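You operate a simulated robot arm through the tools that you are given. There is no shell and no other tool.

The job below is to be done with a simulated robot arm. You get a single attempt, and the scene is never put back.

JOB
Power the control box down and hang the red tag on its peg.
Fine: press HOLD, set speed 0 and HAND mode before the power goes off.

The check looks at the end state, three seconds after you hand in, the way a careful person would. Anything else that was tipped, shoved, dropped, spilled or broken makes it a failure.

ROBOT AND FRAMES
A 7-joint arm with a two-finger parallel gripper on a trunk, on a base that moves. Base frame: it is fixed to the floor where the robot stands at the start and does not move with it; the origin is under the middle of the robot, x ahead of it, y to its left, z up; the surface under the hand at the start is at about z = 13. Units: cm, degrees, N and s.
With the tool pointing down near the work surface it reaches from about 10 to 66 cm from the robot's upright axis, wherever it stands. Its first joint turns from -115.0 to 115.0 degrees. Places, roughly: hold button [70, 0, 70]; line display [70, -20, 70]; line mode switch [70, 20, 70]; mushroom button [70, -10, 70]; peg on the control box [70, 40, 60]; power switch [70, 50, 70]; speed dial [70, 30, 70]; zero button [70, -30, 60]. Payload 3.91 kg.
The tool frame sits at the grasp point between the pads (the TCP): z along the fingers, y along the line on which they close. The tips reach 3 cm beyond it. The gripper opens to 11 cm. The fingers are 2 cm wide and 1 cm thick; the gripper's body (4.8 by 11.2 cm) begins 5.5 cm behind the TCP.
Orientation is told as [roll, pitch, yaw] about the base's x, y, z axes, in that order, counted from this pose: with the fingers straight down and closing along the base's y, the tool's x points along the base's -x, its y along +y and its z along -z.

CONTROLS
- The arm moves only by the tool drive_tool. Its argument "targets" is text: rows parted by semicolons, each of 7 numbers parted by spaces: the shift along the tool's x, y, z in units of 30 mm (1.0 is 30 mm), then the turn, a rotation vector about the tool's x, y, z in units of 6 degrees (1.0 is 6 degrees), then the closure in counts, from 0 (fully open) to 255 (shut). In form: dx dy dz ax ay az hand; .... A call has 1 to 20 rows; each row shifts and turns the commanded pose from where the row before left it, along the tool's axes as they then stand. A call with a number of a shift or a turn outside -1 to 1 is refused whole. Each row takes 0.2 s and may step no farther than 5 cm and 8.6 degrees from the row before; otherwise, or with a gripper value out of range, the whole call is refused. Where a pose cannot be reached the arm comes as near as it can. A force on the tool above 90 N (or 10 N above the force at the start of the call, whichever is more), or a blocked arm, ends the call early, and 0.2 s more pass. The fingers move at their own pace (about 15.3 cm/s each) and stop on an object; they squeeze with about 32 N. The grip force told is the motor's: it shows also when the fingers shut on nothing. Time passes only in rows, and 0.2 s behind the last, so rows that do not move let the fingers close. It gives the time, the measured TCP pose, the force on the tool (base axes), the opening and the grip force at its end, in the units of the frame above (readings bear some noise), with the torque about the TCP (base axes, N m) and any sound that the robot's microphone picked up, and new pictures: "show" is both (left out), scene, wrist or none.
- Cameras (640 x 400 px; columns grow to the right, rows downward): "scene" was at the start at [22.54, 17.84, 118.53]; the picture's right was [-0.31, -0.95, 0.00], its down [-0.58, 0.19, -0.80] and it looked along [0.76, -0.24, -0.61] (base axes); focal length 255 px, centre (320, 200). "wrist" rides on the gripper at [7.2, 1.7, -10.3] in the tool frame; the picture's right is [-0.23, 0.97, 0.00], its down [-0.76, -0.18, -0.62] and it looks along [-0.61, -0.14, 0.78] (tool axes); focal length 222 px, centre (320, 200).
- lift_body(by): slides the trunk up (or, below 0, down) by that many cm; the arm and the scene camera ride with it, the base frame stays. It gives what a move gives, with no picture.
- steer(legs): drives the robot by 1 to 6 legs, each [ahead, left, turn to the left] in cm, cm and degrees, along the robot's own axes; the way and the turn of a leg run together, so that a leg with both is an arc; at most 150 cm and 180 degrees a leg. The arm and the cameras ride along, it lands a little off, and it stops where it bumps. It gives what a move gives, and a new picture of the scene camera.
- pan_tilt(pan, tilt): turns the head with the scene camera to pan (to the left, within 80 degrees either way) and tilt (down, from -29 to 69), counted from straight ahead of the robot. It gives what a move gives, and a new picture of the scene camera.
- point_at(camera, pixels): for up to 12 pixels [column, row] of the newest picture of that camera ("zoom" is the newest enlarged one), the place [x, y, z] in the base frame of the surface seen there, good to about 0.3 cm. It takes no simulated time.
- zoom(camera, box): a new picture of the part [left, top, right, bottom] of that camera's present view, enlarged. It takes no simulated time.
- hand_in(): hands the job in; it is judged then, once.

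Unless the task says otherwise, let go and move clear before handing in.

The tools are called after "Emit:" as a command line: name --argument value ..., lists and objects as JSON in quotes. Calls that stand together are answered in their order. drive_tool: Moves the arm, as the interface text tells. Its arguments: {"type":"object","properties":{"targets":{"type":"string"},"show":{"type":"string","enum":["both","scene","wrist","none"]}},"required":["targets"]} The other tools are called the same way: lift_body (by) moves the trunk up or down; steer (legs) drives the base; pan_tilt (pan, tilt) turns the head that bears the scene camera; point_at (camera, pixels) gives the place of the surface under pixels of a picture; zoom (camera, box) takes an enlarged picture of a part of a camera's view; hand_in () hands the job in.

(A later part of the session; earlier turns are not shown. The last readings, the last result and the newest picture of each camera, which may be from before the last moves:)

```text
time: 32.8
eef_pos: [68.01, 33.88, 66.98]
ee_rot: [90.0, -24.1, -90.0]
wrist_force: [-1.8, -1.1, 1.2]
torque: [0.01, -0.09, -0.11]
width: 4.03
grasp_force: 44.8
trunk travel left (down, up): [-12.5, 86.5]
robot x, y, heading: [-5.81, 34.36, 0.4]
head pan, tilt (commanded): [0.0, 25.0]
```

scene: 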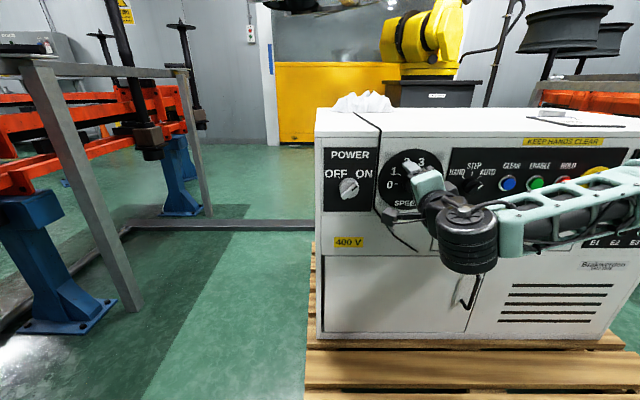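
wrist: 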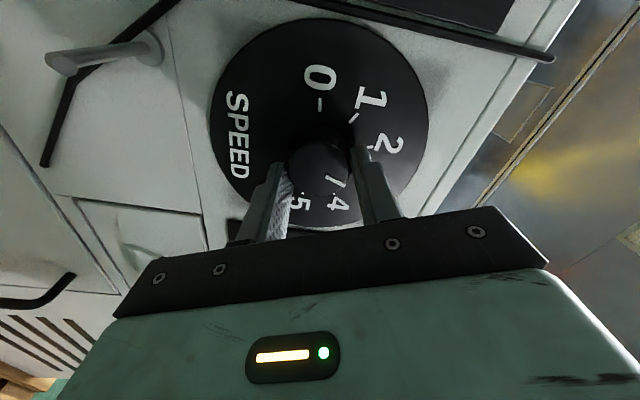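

Gripped at 4.0 cm with small side forces. I'll turn counter-clockwise (negative about the tool's z) by 54° and look.

Emit:
drive_tool --targets "0 0 0 0 0 -1 255; 0 0 0 0 0 -1 255; 0 0 0 0 0 -1 255; 0 0 0 0 0 -1 255; 0 0 0 0 0 -1 255; 0 0 0 0 0 -1 255; 0 0 0 0 0 -1 255; 0 0 0 0 0 -1 255; 0 0 0 0 0 -1 255" --show "both"

```text
time: 34.8
eef_pos: [68.2, 34.06, 67.13]
ee_rot: [90.5, -78.0, -90.5]
wrist_force: [-11.8, -7.4, 18.2]
torque: [0.0, -0.01, -0.18]
width: 4.04
grasp_force: 44.9
trunk travel left (down, up): [-12.5, 86.5]
robot x, y, heading: [-5.51, 34.28, 0.1]
head pan, tilt (commanded): [0.0, 25.0]
```

scene: 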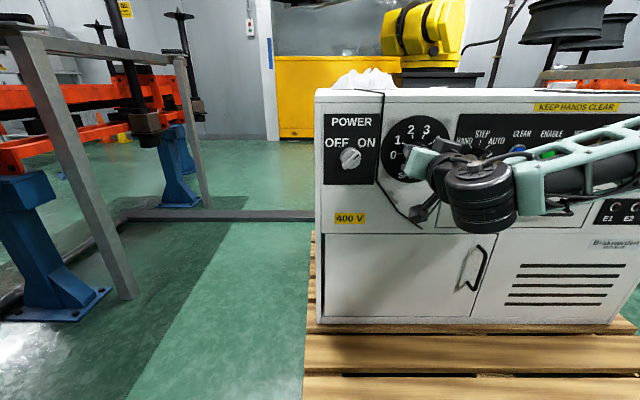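
wrist: 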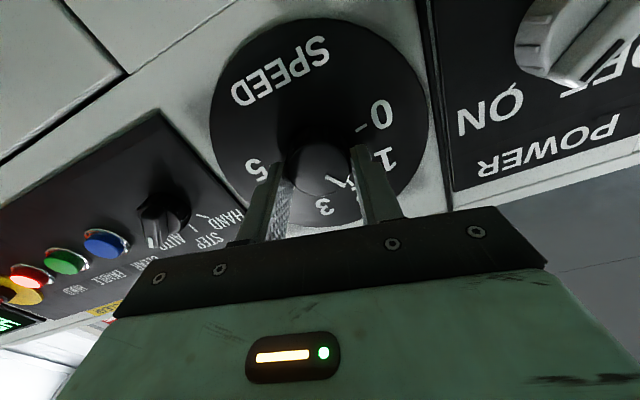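

The tool turned 54° with the grip holding. I'll zoom in to see whether the pointer turned along with it.

Emit:
zoom --camera "wrist" --box '[240, 110, 400, 210]'

Emit:
zoom --camera "wrist" --box '[0, 250, 96, 340]'

```text
4.00 times, centred on (320, 160) of wrist
```

zoom: 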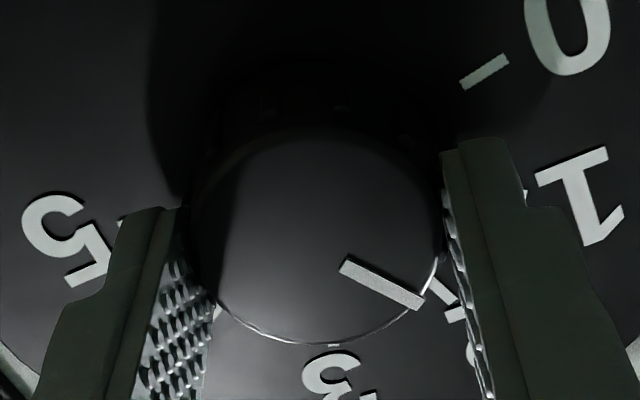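

```text
4.44 times, centred on (48, 295) of wrist
```

zoom: 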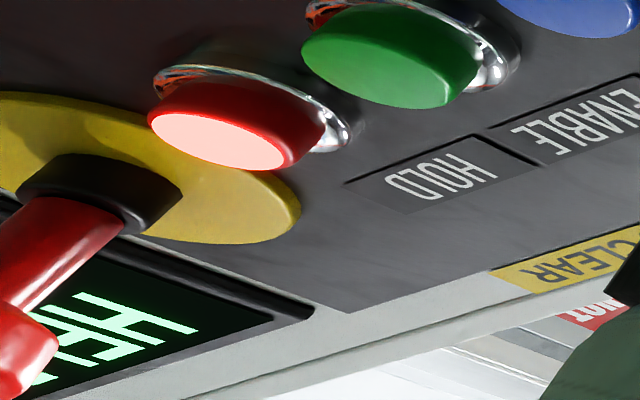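

The pointer moved and now points close to 2, so the knob is turning. I'll continue counter-clockwise another 54°.

Emit:
drive_tool --targets "0 0 0 0 0 -1 255; 0 0 0 0 0 -1 255; 0 0 0 0 0 -1 255; 0 0 0 0 0 -1 255; 0 0 0 0 0 -1 255; 0 0 0 0 0 -1 255; 0 0 0 0 0 -1 255; 0 0 0 0 0 -1 255; 0 0 0 0 0 -1 255" --show "both"

Emit:
zoom --camera "wrist" --box '[240, 90, 400, 210]'

```text
time: 36.8
eef_pos: [68.06, 34.1, 66.99]
ee_rot: [-90.1, -48.0, 90.4]
wrist_force: [1.5, 19.5, 20.0]
torque: [0.01, -0.3, 0.21]
width: 4.05
grasp_force: 44.8
trunk travel left (down, up): [-12.5, 86.5]
robot x, y, heading: [-6.0, 34.03, -0.0]
head pan, tilt (commanded): [0.0, 25.0]
```

scene: 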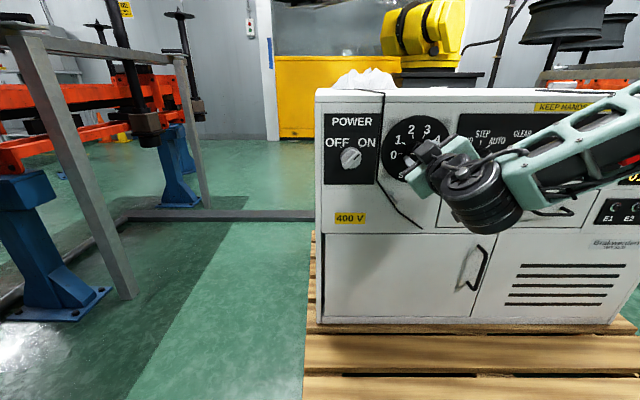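
wrist: 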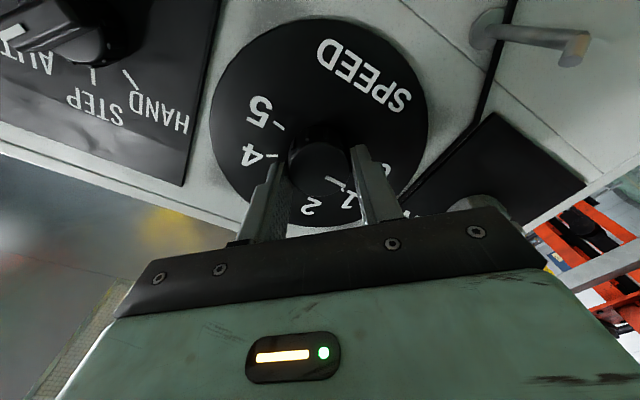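

```text
3.33 times, centred on (320, 150) of wrist
```

zoom: 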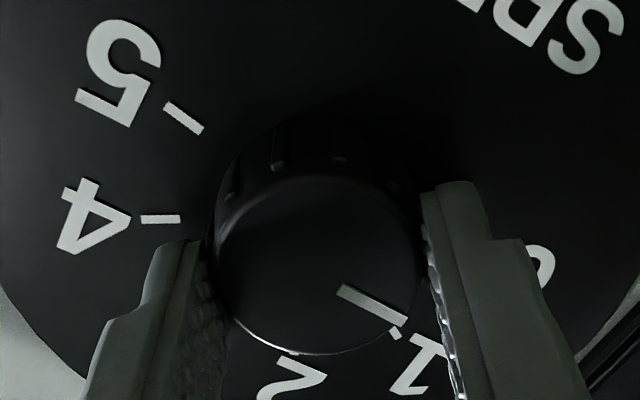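

The pointer in the zoom at (380,308) is now just past 1, no slip. Another 42° should bring it to 0.

Emit:
drive_tool --targets "0 0 0 0 0 -1 255; 0 0 0 0 0 -1 255; 0 0 0 0 0 -1 255; 0 0 0 0 0 -1 255; 0 0 0 0 0 -1 255; 0 0 0 0 0 -1 255" --show "both"

Emit:
zoom --camera "wrist" --box '[240, 90, 400, 210]'

```text
time: 38.2
eef_pos: [68.2, 33.71, 66.82]
ee_rot: [-89.7, -11.8, 89.6]
wrist_force: [-18.6, -2.1, -6.0]
torque: [0.25, 0.31, 0.18]
width: 4.07
grasp_force: 44.9
trunk travel left (down, up): [-12.5, 86.5]
robot x, y, heading: [-5.42, 33.81, 0.0]
head pan, tilt (commanded): [0.0, 25.0]
```

scene: 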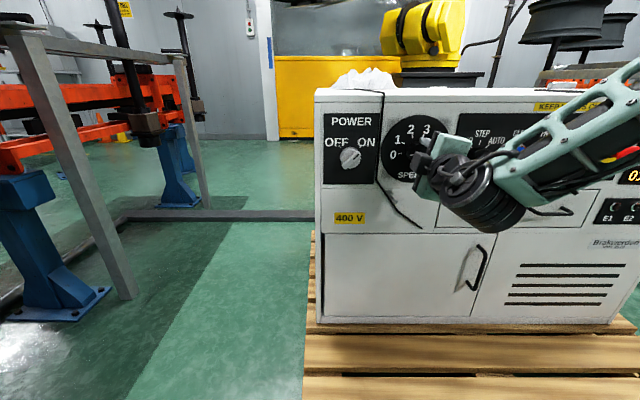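
wrist: 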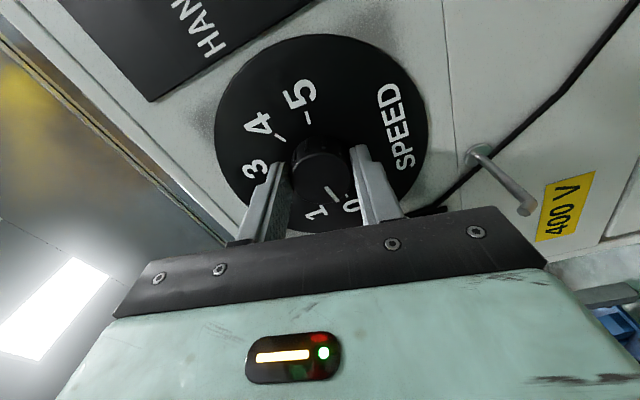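

```text
3.33 times, centred on (320, 150) of wrist
```

zoom: 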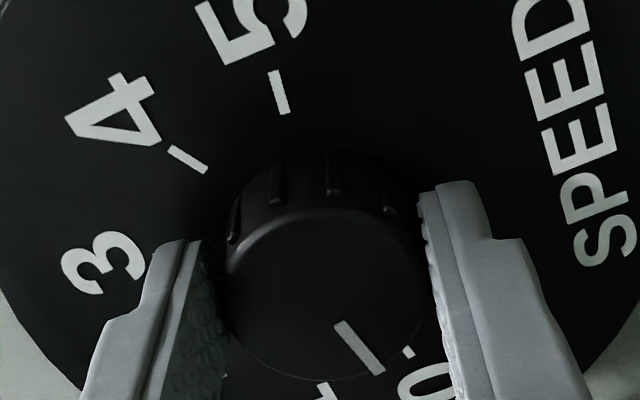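

The pointer now lies between 1 and 0 but lags the tool a bit, so the grip slipped some. I'll keep turning another 24° and look again.

Emit:
drive_tool --targets "0 0 0 0 0 -1 255; 0 0 0 0 0 -1 255; 0 0 0 0 0 -1 255; 0 0 0 0 0 -1 255" --show "both"

Emit:
zoom --camera "wrist" --box '[240, 90, 400, 210]'

```text
time: 39.2
eef_pos: [68.21, 33.93, 66.88]
ee_rot: [-89.9, 12.0, 90.0]
wrist_force: [-5.9, 1.7, -9.6]
torque: [0.93, 0.28, 0.01]
width: 4.02
grasp_force: 45.2
trunk travel left (down, up): [-12.5, 86.5]
robot x, y, heading: [-5.7, 34.34, -0.1]
head pan, tilt (commanded): [0.0, 25.0]
```

scene: 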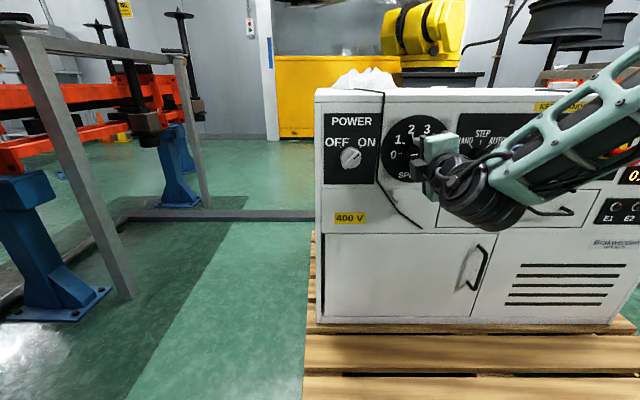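
wrist: 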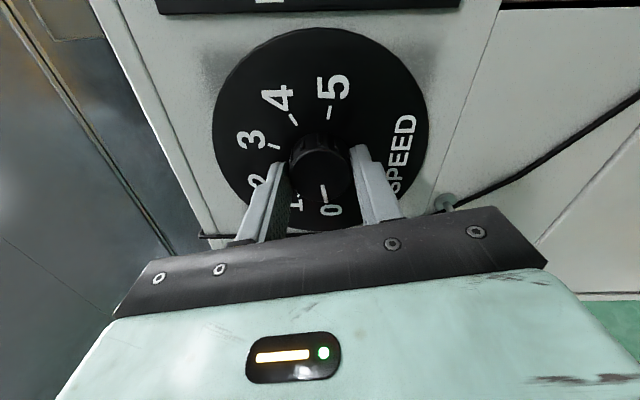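

```text
3.33 times, centred on (320, 150) of wrist
```

zoom: 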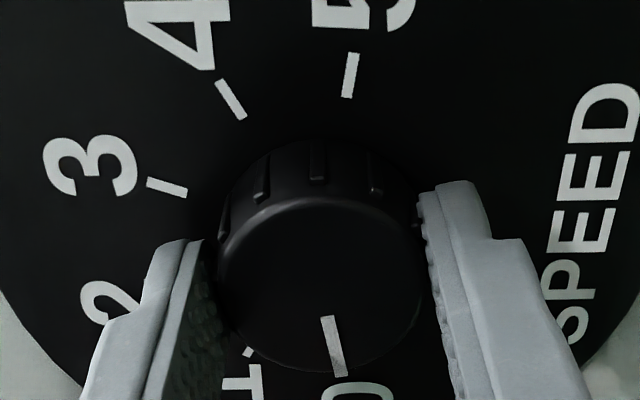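

The pointer now aims at 0 (zoom (335,345) toward the 0 at (355,390)) and the twist torque rose to 0.9 N m, which suggests the end stop. I'll open the fingers and back straight off.

Emit:
drive_tool --targets "0 0 0 0 0 0 90; 0 0 0 0 0 0 90; 0 0 -0.5 0 0 0 90; 0 0 -0.9 0 0 0 90; 0 0 -0.9 0 0 0 90; 0 0 0 0 0 0 90" --show "both"

Emit:
zoom --camera "wrist" --box '[220, 0, 440, 150]'

Emit:
zoom --camera "scene" --box '[310, 90, 470, 190]'

```text
time: 40.6
eef_pos: [61.22, 33.97, 66.68]
ee_rot: [-89.8, 12.0, 90.0]
wrist_force: [0.3, 0.1, -0.2]
torque: [-0.04, -0.02, -0.04]
width: 7.11
grasp_force: 0.1
trunk travel left (down, up): [-12.5, 86.5]
robot x, y, heading: [-5.68, 33.91, 0.2]
head pan, tilt (commanded): [0.0, 25.0]
```

scene: 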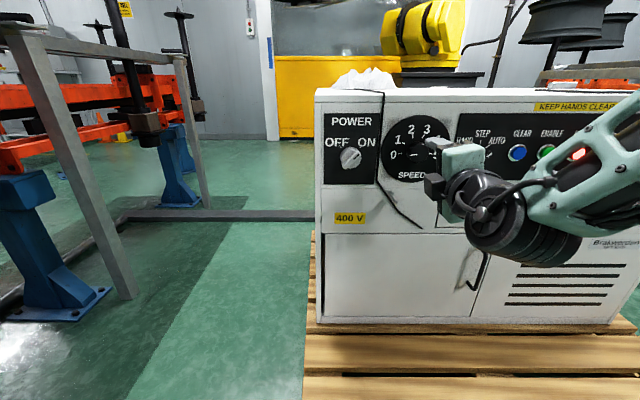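
wrist: 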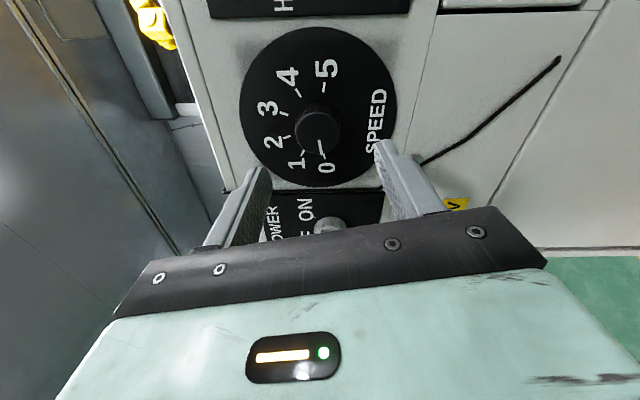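

```text
2.67 times, centred on (330, 75) of wrist
```

zoom: 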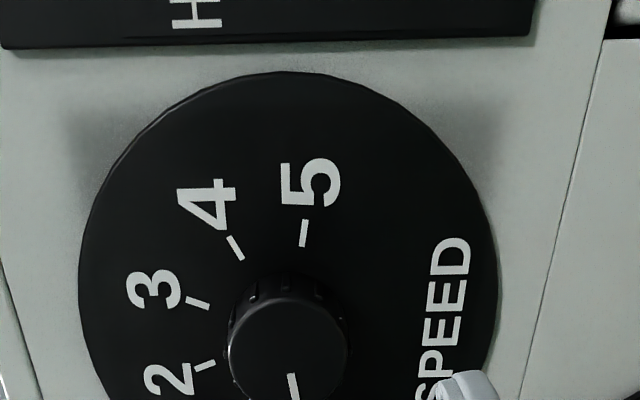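

```text
4.00 times, centred on (390, 140) of scene
```

zoom: 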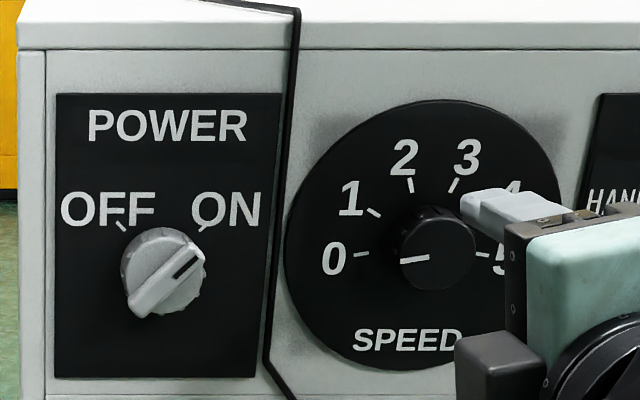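

The pointer at zoom (413,260) aims at the 0 tick. I'll pan the head right to see whether the display confirms speed 0.

Emit:
pan_tilt --pan -30 --tilt 20

```text
time: 41.5
eef_pos: [61.34, 33.92, 66.56]
ee_rot: [-89.9, 12.0, 90.0]
wrist_force: [-0.5, -0.9, 1.2]
torque: [-0.03, -0.02, -0.01]
width: 7.11
grasp_force: 0.1
trunk travel left (down, up): [-12.5, 86.5]
robot x, y, heading: [-5.44, 34.21, -0.0]
head pan, tilt (commanded): [-30.0, 20.0]
```

scene: 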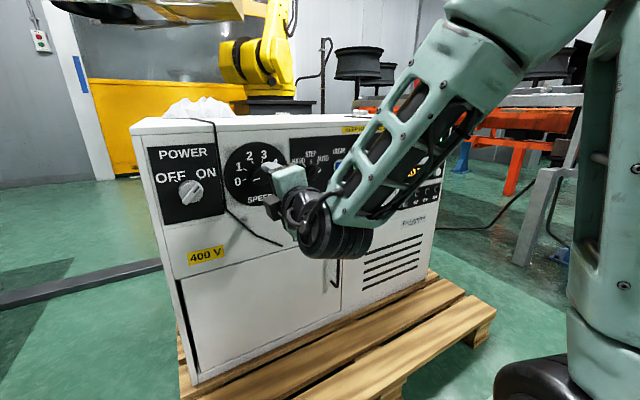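

The forearm hides the display from here. I'll carry on to the mode switch: first twist the tool back to +45° (across the knob's ridge), then shift the base right.

Emit:
drive_tool --targets "0 0 0 0 0 1 90; 0 0 0 0 0 1 90; 0 0 0 0 0 1 90; 0 0 0 0 0 1 90; 0 0 0 0 0 1 90; 0 0 0 0 0 1 90; 0 0 0 0 0 1 90; 0 0 0 0 0 1 90; 0 0 0 0 0 1 90; 0 0 0 0 0 1 90; 0 0 0 0 0 1 90; 0 0 0 0 0 1 90; 0 0 0 0 0 1 90; 0 0 0 0 0 1 90; 0 0 0 0 0 1 90; 0 0 0 0 0 1 90; 0 0 0 0 0 1 90; 0 0 0 0 0 1 90; 0 0 0 0 0 1 90; 0 0 0 0 0 1 90" --show "none"

Emit:
drive_tool --targets "0 0 0 0 0 1 110; 0 0 0 0 0 1 110; 0 0 0 0 0 1 110; 0 0 0 0 0 1 110; 0 0 0 0 0 0.5 110; 0 0 0 0 0 0 110" --show "scene"

Emit:
steer --legs '[[0, -13.3, 0]]'

```text
time: 45.7
eef_pos: [61.47, 34.1, 66.04]
ee_rot: [86.4, -74.6, -86.6]
wrist_force: [0.6, -1.0, -0.8]
torque: [0.01, -0.04, 0.06]
width: 7.13
grasp_force: 0.0
out of reach, approached as far as the arm can: row 20
trunk travel left (down, up): [-12.5, 86.5]
robot x, y, heading: [-6.01, 34.01, 0.1]
head pan, tilt (commanded): [-30.0, 20.0]
```

```text
time: 47.1
eef_pos: [61.34, 33.92, 66.8]
ee_rot: [89.9, -45.0, -90.1]
wrist_force: [-0.2, 0.2, -0.5]
torque: [0.0, -0.01, 0.01]
width: 6.24
grasp_force: 0.0
trunk travel left (down, up): [-12.5, 86.5]
robot x, y, heading: [-6.02, 33.99, -0.3]
head pan, tilt (commanded): [-30.0, 20.0]
```

scene: 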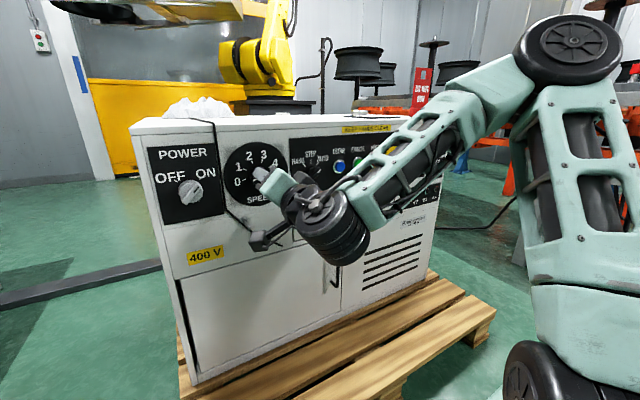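

```text
time: 48.4
eef_pos: [61.33, 20.62, 66.97]
ee_rot: [89.9, -45.0, -89.9]
wrist_force: [-0.5, -0.3, 0.0]
torque: [0.03, 0.02, -0.01]
width: 6.27
grasp_force: 0.0
trunk travel left (down, up): [-12.5, 86.5]
robot x, y, heading: [-5.88, 20.31, 0.0]
head pan, tilt (commanded): [-30.0, 20.0]
```

scene: 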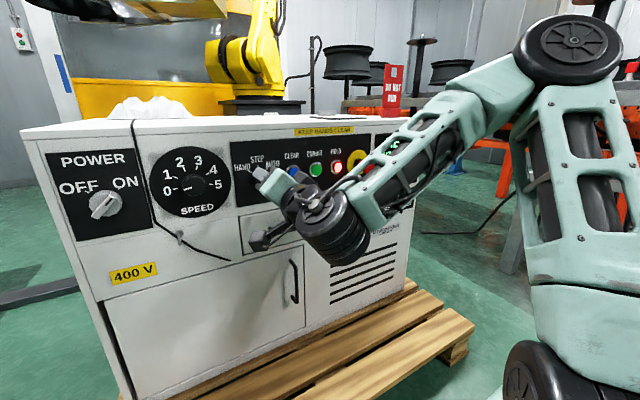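

The scene picture shows the dial pointing to 0 at (190,190), and the hand now faces the mode knob at (61.3, 20.6, 67.0). I'll look through the wrist camera.

Emit:
drive_tool --targets "0 0 0 0 0 0 110" --show "wrist"

Emit:
zoom --camera "wrist" --box '[240, 60, 400, 180]'

Emit:
zoom --camera "scene" --box '[140, 130, 240, 230]'

```text
time: 48.8
eef_pos: [61.3, 20.46, 66.84]
ee_rot: [89.9, -44.9, -89.9]
wrist_force: [0.6, 0.7, -0.1]
torque: [0.01, -0.02, -0.01]
width: 6.27
grasp_force: 0.1
trunk travel left (down, up): [-12.5, 86.5]
robot x, y, heading: [-5.96, 20.73, 0.2]
head pan, tilt (commanded): [-30.0, 20.0]
```

wrist: 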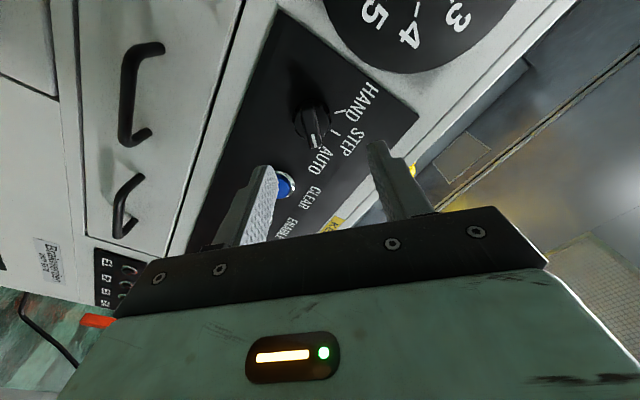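

```text
3.33 times, centred on (320, 120) of wrist
```

zoom: 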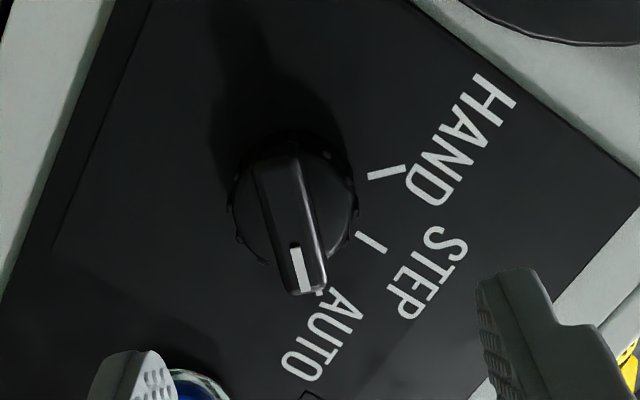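

```text
4.00 times, centred on (190, 180) of scene
```

zoom: 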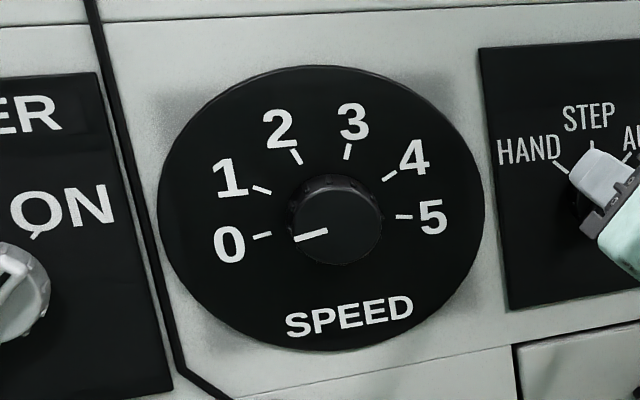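

The dial is firmly on 0 in the zoom. For the mode knob, I'll measure ridge ends and body edges from the wrist picture.

Emit:
point_at --camera "wrist" --pixels '[[307, 110], [311, 127], [315, 143], [303, 120], [317, 120], [321, 128], [296, 122], [328, 118], [340, 111], [335, 133], [320, 148]]'

```text
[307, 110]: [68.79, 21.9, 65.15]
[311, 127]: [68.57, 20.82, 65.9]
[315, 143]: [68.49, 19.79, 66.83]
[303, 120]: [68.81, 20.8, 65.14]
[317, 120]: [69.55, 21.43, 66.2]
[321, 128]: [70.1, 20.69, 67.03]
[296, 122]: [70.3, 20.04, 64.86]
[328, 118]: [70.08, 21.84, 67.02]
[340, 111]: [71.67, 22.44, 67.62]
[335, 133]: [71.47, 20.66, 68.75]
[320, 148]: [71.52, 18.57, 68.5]
```

The ridge runs from (21.9, 65.2) to (19.8, 66.8), front at x 68.6, with the knob disc front at about 70.1, so its centre is about (20.75, 66.25). I'll align the tool (+5° twist) and advance until the tips overlap the ridge.

Emit:
drive_tool --targets "0.2 -0.082 0 0 0 0.8 110; 0 0 0.8 0 0 0 110; 0 0 0.6 0 0 0 110; 0 0 0 0 0 0 110" --show "wrist"

Emit:
zoom --camera "wrist" --box '[240, 90, 400, 190]'

```text
time: 49.8
eef_pos: [65.62, 20.79, 66.19]
ee_rot: [89.9, -40.1, -90.0]
wrist_force: [0.8, -0.6, 0.1]
torque: [0.01, -0.02, -0.02]
width: 6.26
grasp_force: 0.0
trunk travel left (down, up): [-12.5, 86.5]
robot x, y, heading: [-5.48, 20.97, 0.3]
head pan, tilt (commanded): [-30.0, 20.0]
```

wrist: 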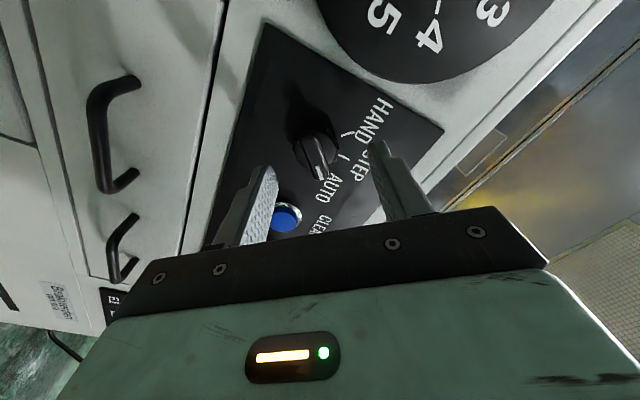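

```text
4.00 times, centred on (320, 140) of wrist
```

zoom: 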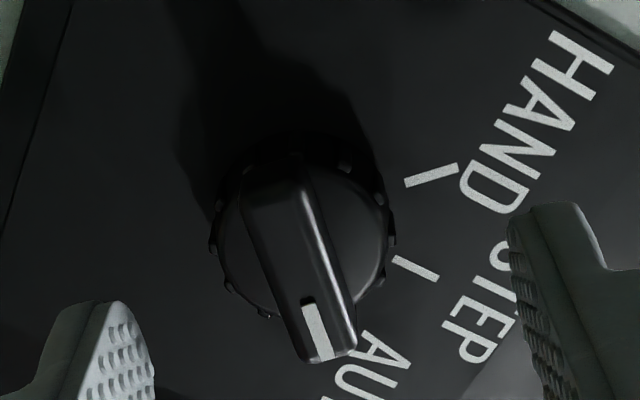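

The ridge lies parallel to the pads and nearly centred (wrist (316,156) against an expected (320,164)). I'll trim slightly, advance 1.2 cm and close on the ridge.

Emit:
drive_tool --targets "0.1 -0.06 0.2 0 0 0 110; 0 0 0.2 0 0 0 110; 0 0 0 0 0 0 200; 0 0 0 0 0 0 255; 0 0 0 0 0 0 255; 0 0 0 0 0 0 255" --show "wrist"

Emit:
zoom --camera "wrist" --box '[240, 90, 400, 190]'

```text
time: 51.2
eef_pos: [66.67, 20.89, 65.75]
ee_rot: [89.6, -40.3, -89.9]
wrist_force: [-6.9, -12.1, -17.8]
torque: [-0.91, 0.04, -0.49]
width: 1.29
grasp_force: 45.3
trunk travel left (down, up): [-12.5, 86.5]
robot x, y, heading: [-5.9, 20.6, -0.0]
head pan, tilt (commanded): [-30.0, 20.0]
```

wrist: 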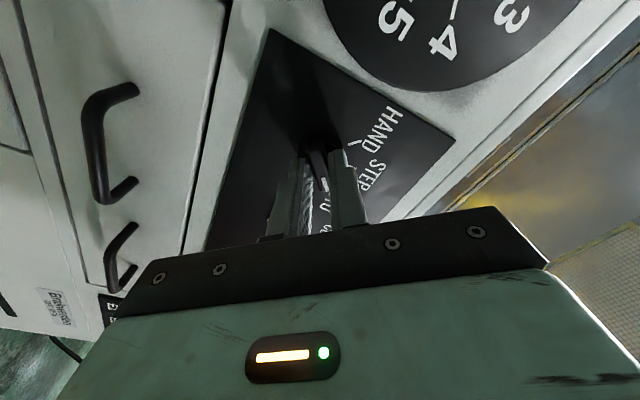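

```text
4.00 times, centred on (320, 140) of wrist
```

zoom: 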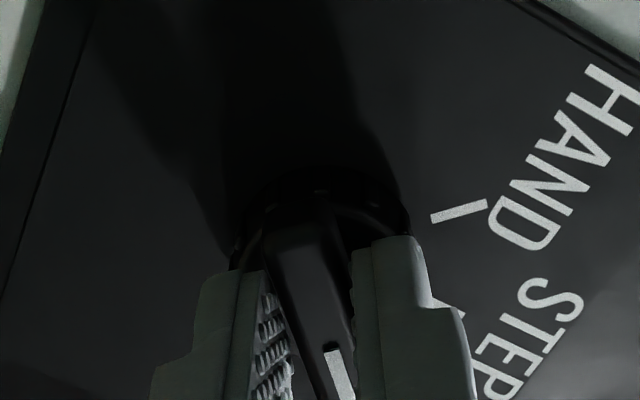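

The pads hold the ridge but sit toward its AUTO end, with some side load (torque −0.9). I'll open, shift 0.6 cm along the ridge toward its centre and re-grip.

Emit:
drive_tool --targets "0 0 0 0 0 0 180; 0 0 0 0 0 0 180; 0.2 -0.05 0 0 0 0 180; 0 0 0 0 0 0 180; 0 0 0 0 0 0 255; 0 0 0 0 0 0 255; 0 0 0 0 0 0 255" --show "wrist"

Emit:
zoom --camera "wrist" --box '[240, 90, 400, 190]'

```text
time: 52.8
eef_pos: [66.69, 21.17, 65.46]
ee_rot: [89.9, -40.3, -89.9]
wrist_force: [-4.5, -3.7, -8.7]
torque: [-0.81, -0.18, -0.51]
width: 1.32
grasp_force: 44.8
trunk travel left (down, up): [-12.5, 86.5]
robot x, y, heading: [-5.63, 20.32, 0.0]
head pan, tilt (commanded): [-30.0, 20.0]
```

wrist: 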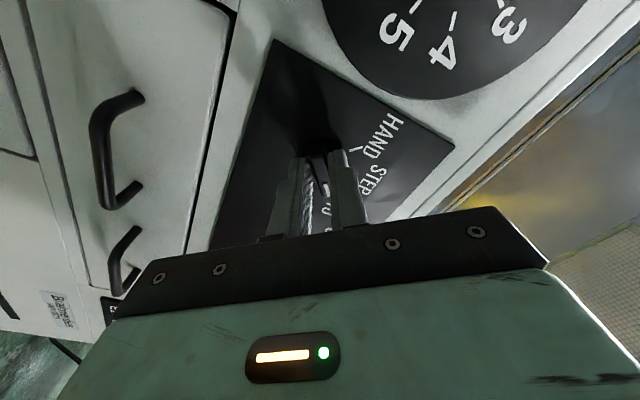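

```text
4.00 times, centred on (320, 140) of wrist
```

zoom: 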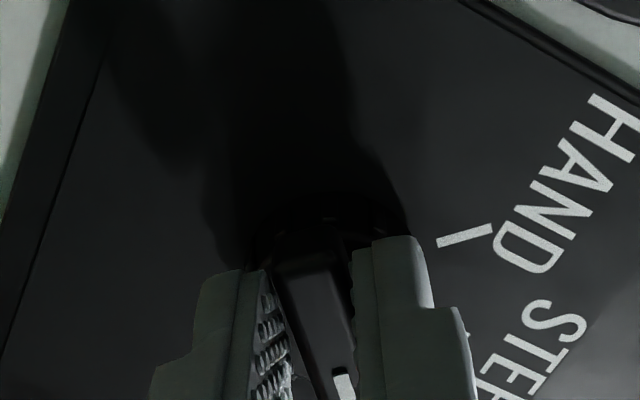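

The ridge is better centred; the remaining torque (−0.8) is just the pads being ~5° past the ridge's angle, so the AUTO stop is near −45°. Now I'll turn counter-clockwise 48° toward STEP.

Emit:
drive_tool --targets "0 0 0 0 0 -1 255; 0 0 0 0 0 -1 255; 0 0 0 0 0 -1 255; 0 0 0 0 0 -1 255; 0 0 0 0 0 -1 255; 0 0 0 0 0 -1 255; 0 0 0 0 0 -1 255; 0 0 0 0 0 -1 255" --show "both"

Emit:
zoom --camera "wrist" --box '[240, 90, 400, 190]'

```text
time: 54.6
eef_pos: [66.67, 20.61, 65.21]
ee_rot: [74.8, -88.3, -75.5]
wrist_force: [-20.3, -44.6, -19.0]
torque: [0.3, 0.04, -1.05]
width: 1.17
grasp_force: 45.7
trunk travel left (down, up): [-12.5, 86.5]
robot x, y, heading: [-5.47, 20.76, 0.1]
head pan, tilt (commanded): [-30.0, 20.0]
```

scene: 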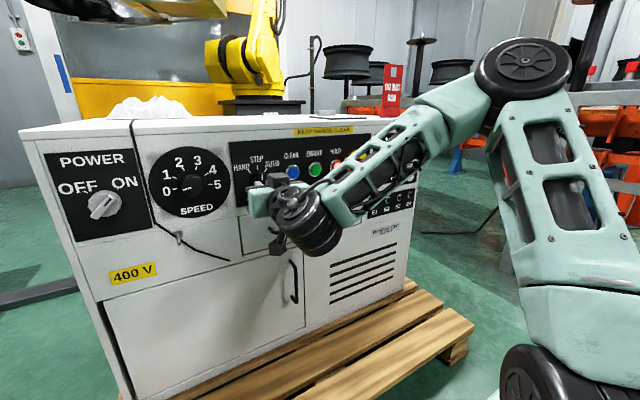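
wrist: 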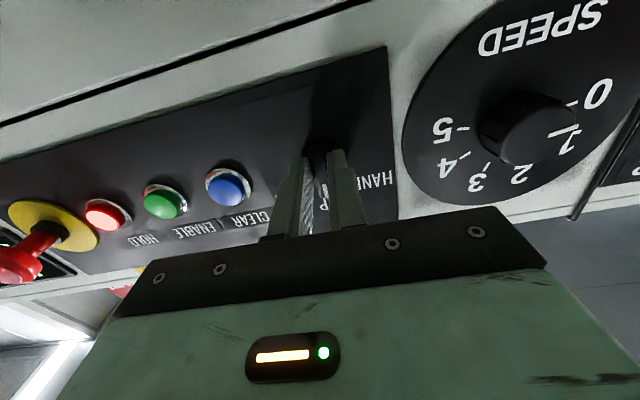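

```text
4.00 times, centred on (320, 140) of wrist
```

zoom: 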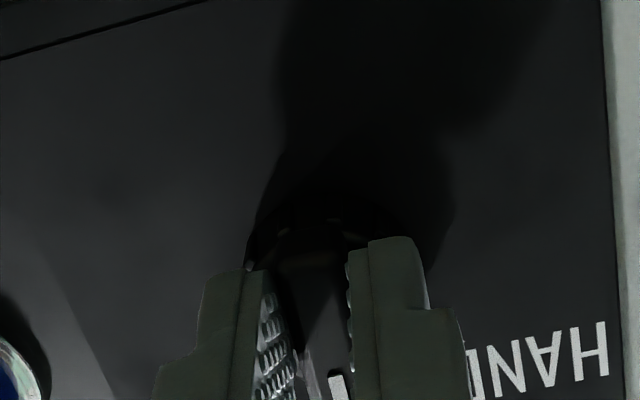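

The knob followed to about STEP, with a side load of about −45 N in y because my commanded axis is ~0.5 cm left of the knob's. I'll relieve that while turning the remaining 48° to HAND.

Emit:
drive_tool --targets "0 -0.17 0 0 0 0 255; 0 0 0 0 0 -1 255; 0 0 0 0 0 -1 255; 0 0 0 0 0 -1 255; 0 0 0 0 0 -1 255; 0 0 0 0 0 -1 255; 0 0 0 0 0 -1 255; 0 0 0 0 0 -1 255; 0 0 0 0 0 -1 255" --show "both"

Emit:
zoom --camera "wrist" --box '[240, 90, 400, 190]'

```text
time: 56.6
eef_pos: [66.81, 20.25, 65.52]
ee_rot: [-90.3, -43.9, 89.4]
wrist_force: [-11.1, -43.1, 10.3]
torque: [1.02, 0.24, -1.15]
width: 1.19
grasp_force: 45.0
trunk travel left (down, up): [-12.5, 86.5]
robot x, y, heading: [-5.86, 20.69, 0.1]
head pan, tilt (commanded): [-30.0, 20.0]
```

scene: 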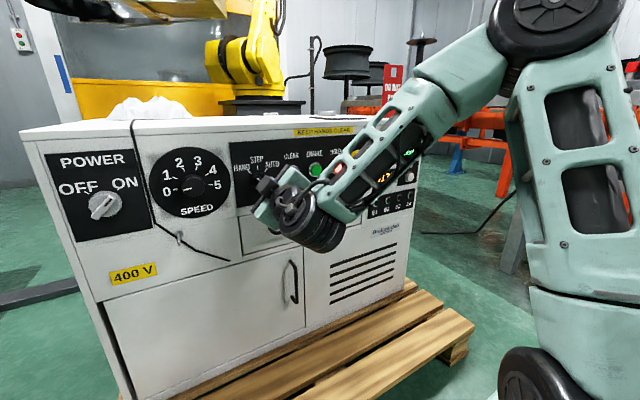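
wrist: 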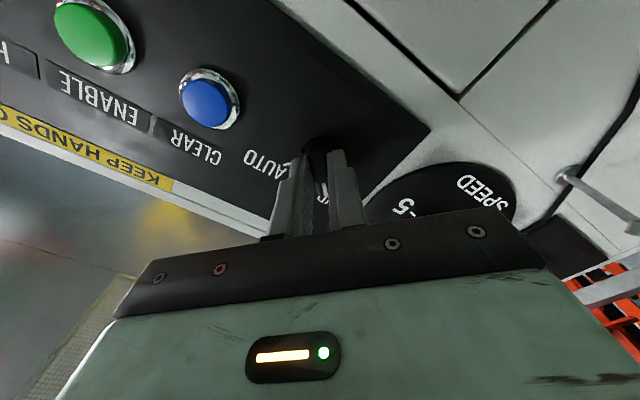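

```text
4.00 times, centred on (320, 140) of wrist
```

zoom: 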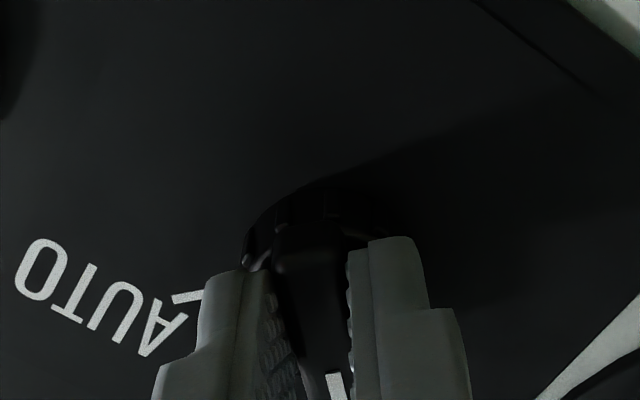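

The twist torque reached +1.0 N m, which suggests the knob is against the HAND stop. I'll relieve the side load, open, back off and check the pointer.

Emit:
drive_tool --targets "0.1 -0.1 0 0 0 0 255; 0 0 0 0 0 0 255; 0 0 0 0 0 0 110; 0 0 0 0 0 0 110; 0 0 -0.6 0 0 0 110; 0 0 -0.9 0 0 0 110; 0 0 -0.6 0 0 0 110; 0 0 0 0 0 0 110" --show "both"

Emit:
zoom --camera "wrist" --box '[220, 60, 420, 185]'

Emit:
zoom --camera "scene" --box '[220, 120, 420, 220]'

```text
time: 58.4
eef_pos: [60.42, 20.24, 65.47]
ee_rot: [-89.8, -43.8, 89.9]
wrist_force: [0.1, 1.0, -0.3]
torque: [-0.03, -0.01, 0.02]
width: 6.24
grasp_force: 0.1
trunk travel left (down, up): [-12.5, 86.5]
robot x, y, heading: [-5.61, 20.69, 0.0]
head pan, tilt (commanded): [-30.0, 20.0]
```

scene: 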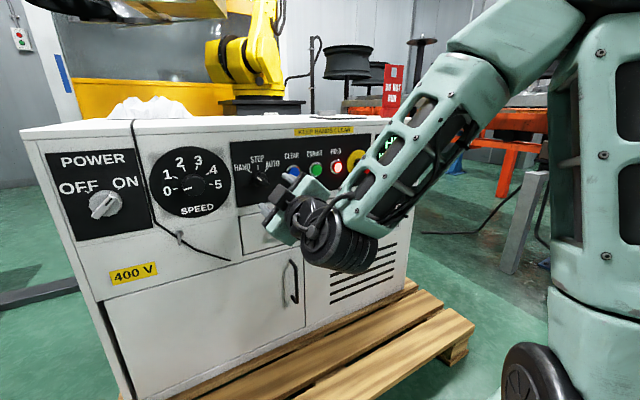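
wrist: 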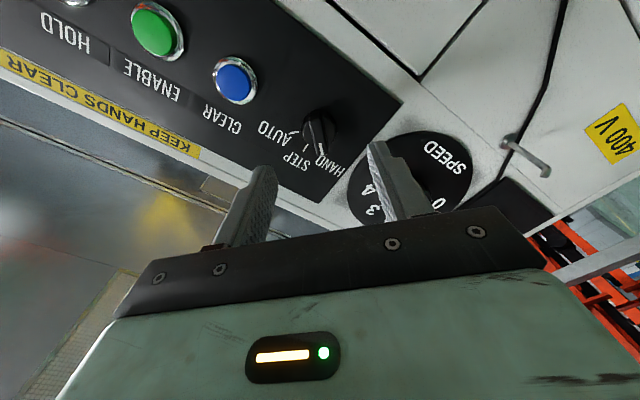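

```text
3.20 times, centred on (320, 122) of wrist
```

zoom: 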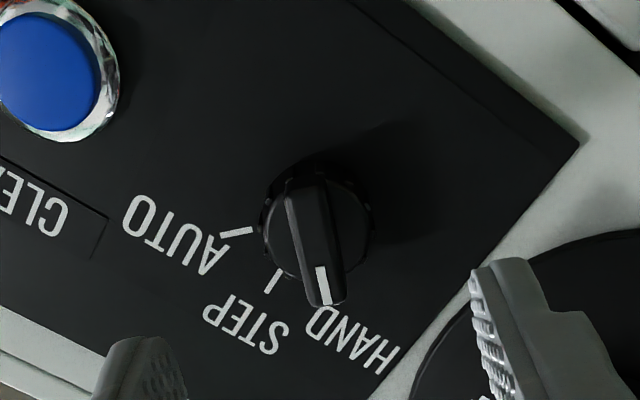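

```text
3.20 times, centred on (320, 170) of scene
```

zoom: 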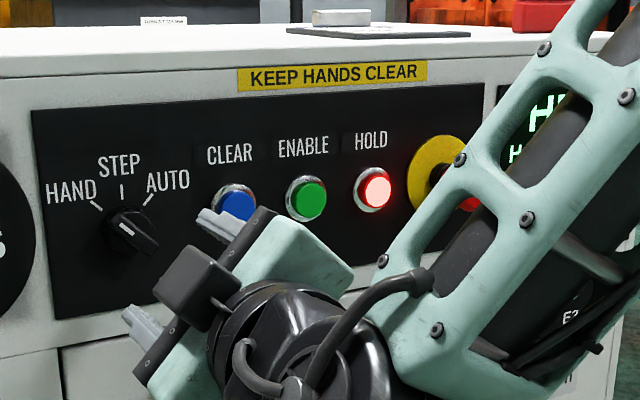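

The mode pointer now sits on HAND in both pictures and HOLD is still lit. I'll zoom on the part of the display seen through the arm before powering off.

Emit:
zoom --camera "scene" --box '[370, 120, 434, 180]'

Emit:
drive_tool --targets "0 0 -0.3 0 0 1 110; 0 0 0 0 0 1 110; 0 0 0 0 0 1 110; 0 0 0 0 0 1 110; 0 0 0 0 0 1 110; 0 0 0 0 0 1 110; 0 0 0 0 0 1 110; 0 0 0 0 0 1 110; 0 0 0 0 0 1 110; 0 0 0 0 0 1 110; 0 0 0 0 0 1 110; 0 0 0 0 0 1 110; 0 0 0 0 0 1 110; 0 0 0 0 0 1 110; 0 0 0 0 0 1 110; 0 0 0 0 0 0 110" --show "both"

```text
6.67 times, centred on (402, 150) of scene
```

zoom: 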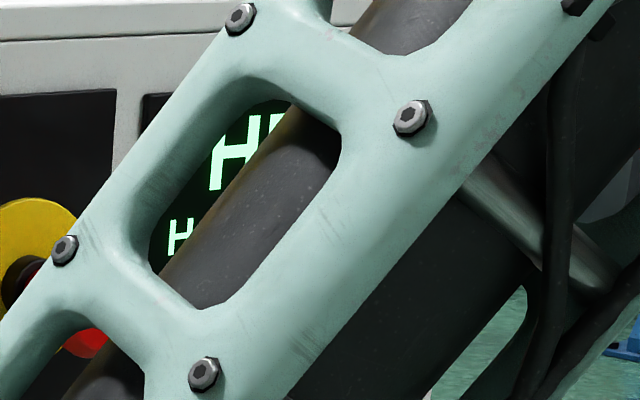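

```text
time: 61.8
eef_pos: [59.96, 20.46, 65.61]
ee_rot: [89.9, -46.1, -89.9]
wrist_force: [0.3, 0.4, 0.5]
torque: [0.0, 0.01, 0.01]
width: 6.27
grasp_force: 0.1
out of reach, approached as far as the arm can: row 1
trunk travel left (down, up): [-12.5, 86.5]
robot x, y, heading: [-5.72, 20.6, 0.2]
head pan, tilt (commanded): [-30.0, 20.0]
```

scene: 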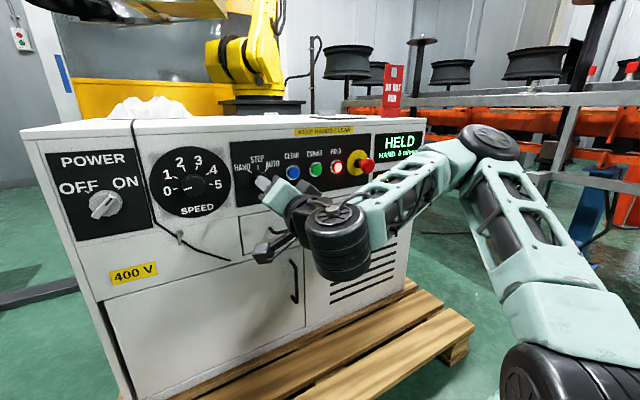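
wrist: 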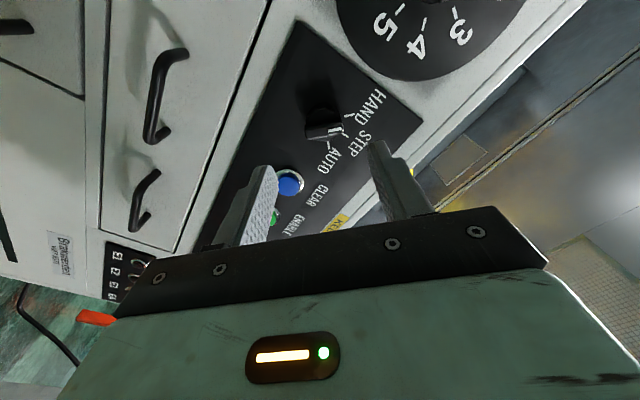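

The display is now visible at (400,147) in the scene picture; I'll zoom on it to make sure it reads HELD, HAND and 0 before going for the power switch.

Emit:
zoom --camera "scene" --box '[360, 120, 440, 170]'

Emit:
zoom --camera "scene" --box '[30, 130, 190, 230]'

```text
8.00 times, centred on (400, 145) of scene
```

zoom: 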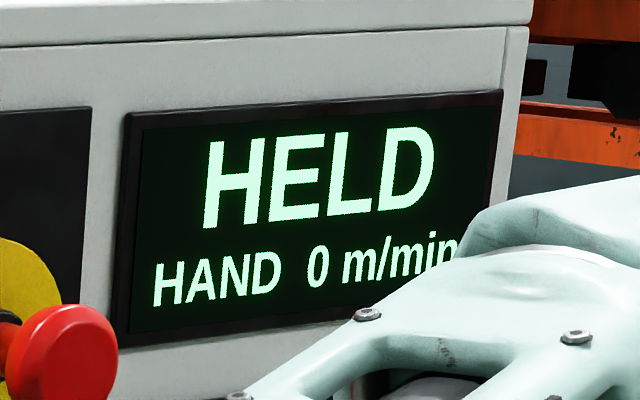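

```text
4.00 times, centred on (110, 180) of scene
```

zoom: 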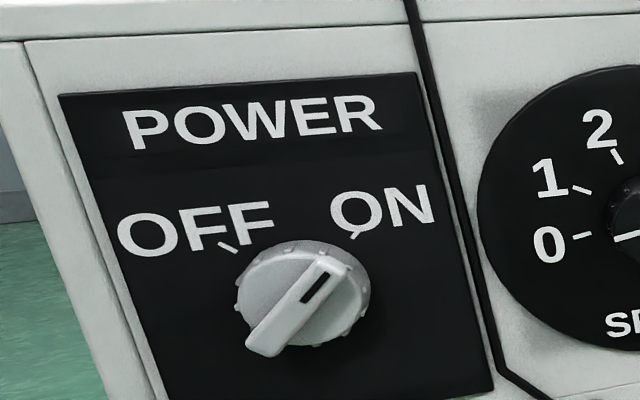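

Display reads HELD, HAND, 0 m/min, so all preconditions are met. I'll drive the base 27.5 cm left to face the power switch.

Emit:
steer --legs '[[0, 27.5, 0]]'

Emit:
drive_tool --targets "0 0 0 0 0 0 90" --show "wrist"

Emit:
zoom --camera "wrist" --box '[240, 50, 400, 170]'

```text
time: 63.7
eef_pos: [60.08, 47.02, 65.56]
ee_rot: [89.8, -46.2, -90.2]
wrist_force: [-0.1, 0.2, -0.4]
torque: [0.0, 0.02, 0.0]
width: 6.26
grasp_force: 0.0
trunk travel left (down, up): [-12.5, 86.5]
robot x, y, heading: [-5.57, 47.88, -0.3]
head pan, tilt (commanded): [-30.0, 20.0]
```

scene: 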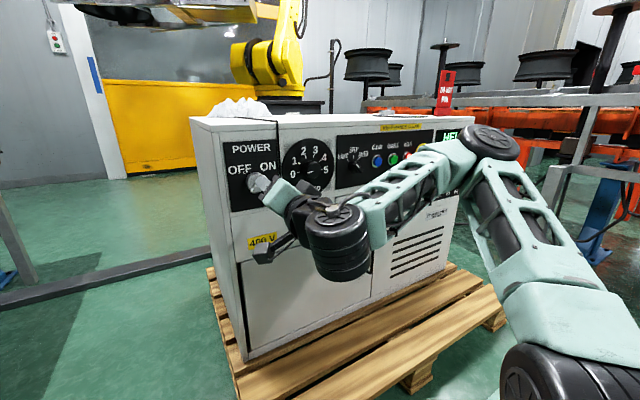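

```text
time: 64.1
eef_pos: [59.94, 47.09, 65.58]
ee_rot: [89.9, -46.2, -90.2]
wrist_force: [0.5, 0.0, -0.2]
torque: [0.01, 0.02, 0.05]
width: 7.11
grasp_force: 0.2
trunk travel left (down, up): [-12.5, 86.5]
robot x, y, heading: [-5.74, 47.62, -0.3]
head pan, tilt (commanded): [-30.0, 20.0]
```

wrist: 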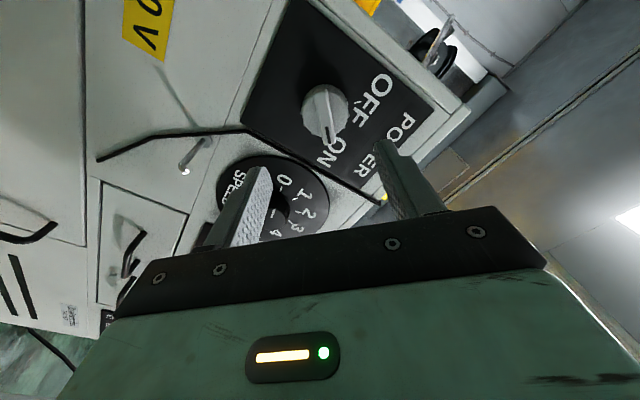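

```text
3.33 times, centred on (320, 110) of wrist
```

zoom: 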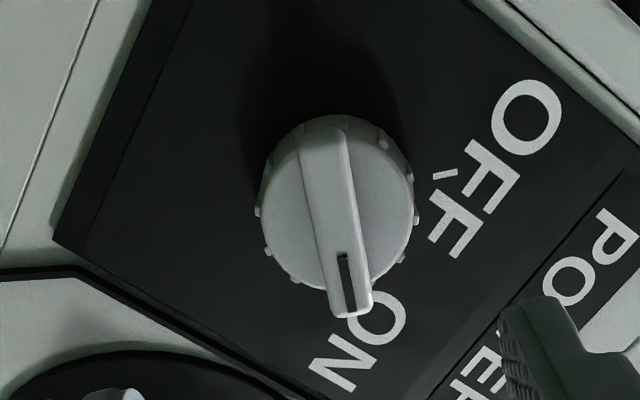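

The power knob is in view at wrist (325,111). I'll measure its ridge and edges.

Emit:
point_at --camera "wrist" --pixels '[[320, 92], [324, 110], [328, 126], [330, 140], [317, 115], [332, 112], [304, 112], [346, 108], [340, 125], [312, 130], [358, 103]]'

```text
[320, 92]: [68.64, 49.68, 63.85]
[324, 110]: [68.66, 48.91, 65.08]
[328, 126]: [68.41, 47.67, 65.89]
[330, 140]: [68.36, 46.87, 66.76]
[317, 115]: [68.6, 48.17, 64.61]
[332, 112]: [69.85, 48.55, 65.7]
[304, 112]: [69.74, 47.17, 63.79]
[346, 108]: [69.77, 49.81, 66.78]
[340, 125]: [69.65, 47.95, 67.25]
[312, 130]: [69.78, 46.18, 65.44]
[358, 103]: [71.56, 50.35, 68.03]
```

The power ridge runs (49.7, 63.9)→(46.9, 66.8), front at x 68.5, knob disc at 69.75, so its axis is about (48.05, 65.35). I'll centre on that and come forward to just short of the ridge.

Emit:
drive_tool --targets "0.284 0.189 0 0 0 0.2 110; 0 0 0.9 0 0 0 110; 0 0 0.85 0 0 0 110; 0 0 0 0 0 0 110" --show "wrist"

Emit:
zoom --camera "wrist" --box '[240, 90, 400, 190]'

```text
time: 65.1
eef_pos: [65.23, 47.95, 65.52]
ee_rot: [89.9, -45.0, -90.2]
wrist_force: [0.1, -1.0, 0.0]
torque: [0.03, -0.01, 0.0]
width: 6.26
grasp_force: 0.0
trunk travel left (down, up): [-12.5, 86.5]
robot x, y, heading: [-5.77, 47.88, -0.2]
head pan, tilt (commanded): [-30.0, 20.0]
```

wrist: 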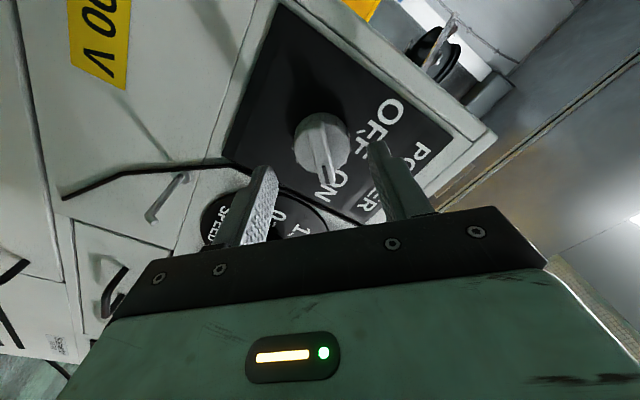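

```text
4.00 times, centred on (320, 140) of wrist
```

zoom: 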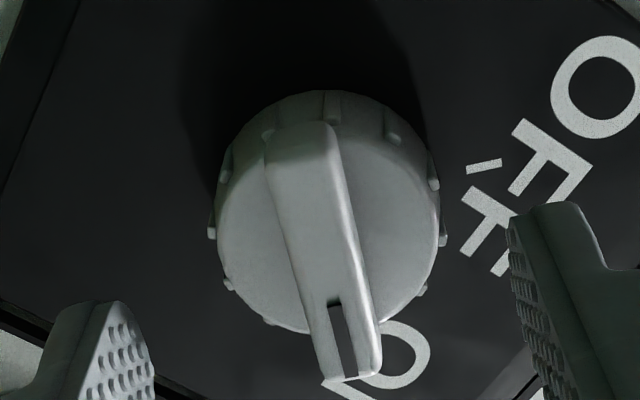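

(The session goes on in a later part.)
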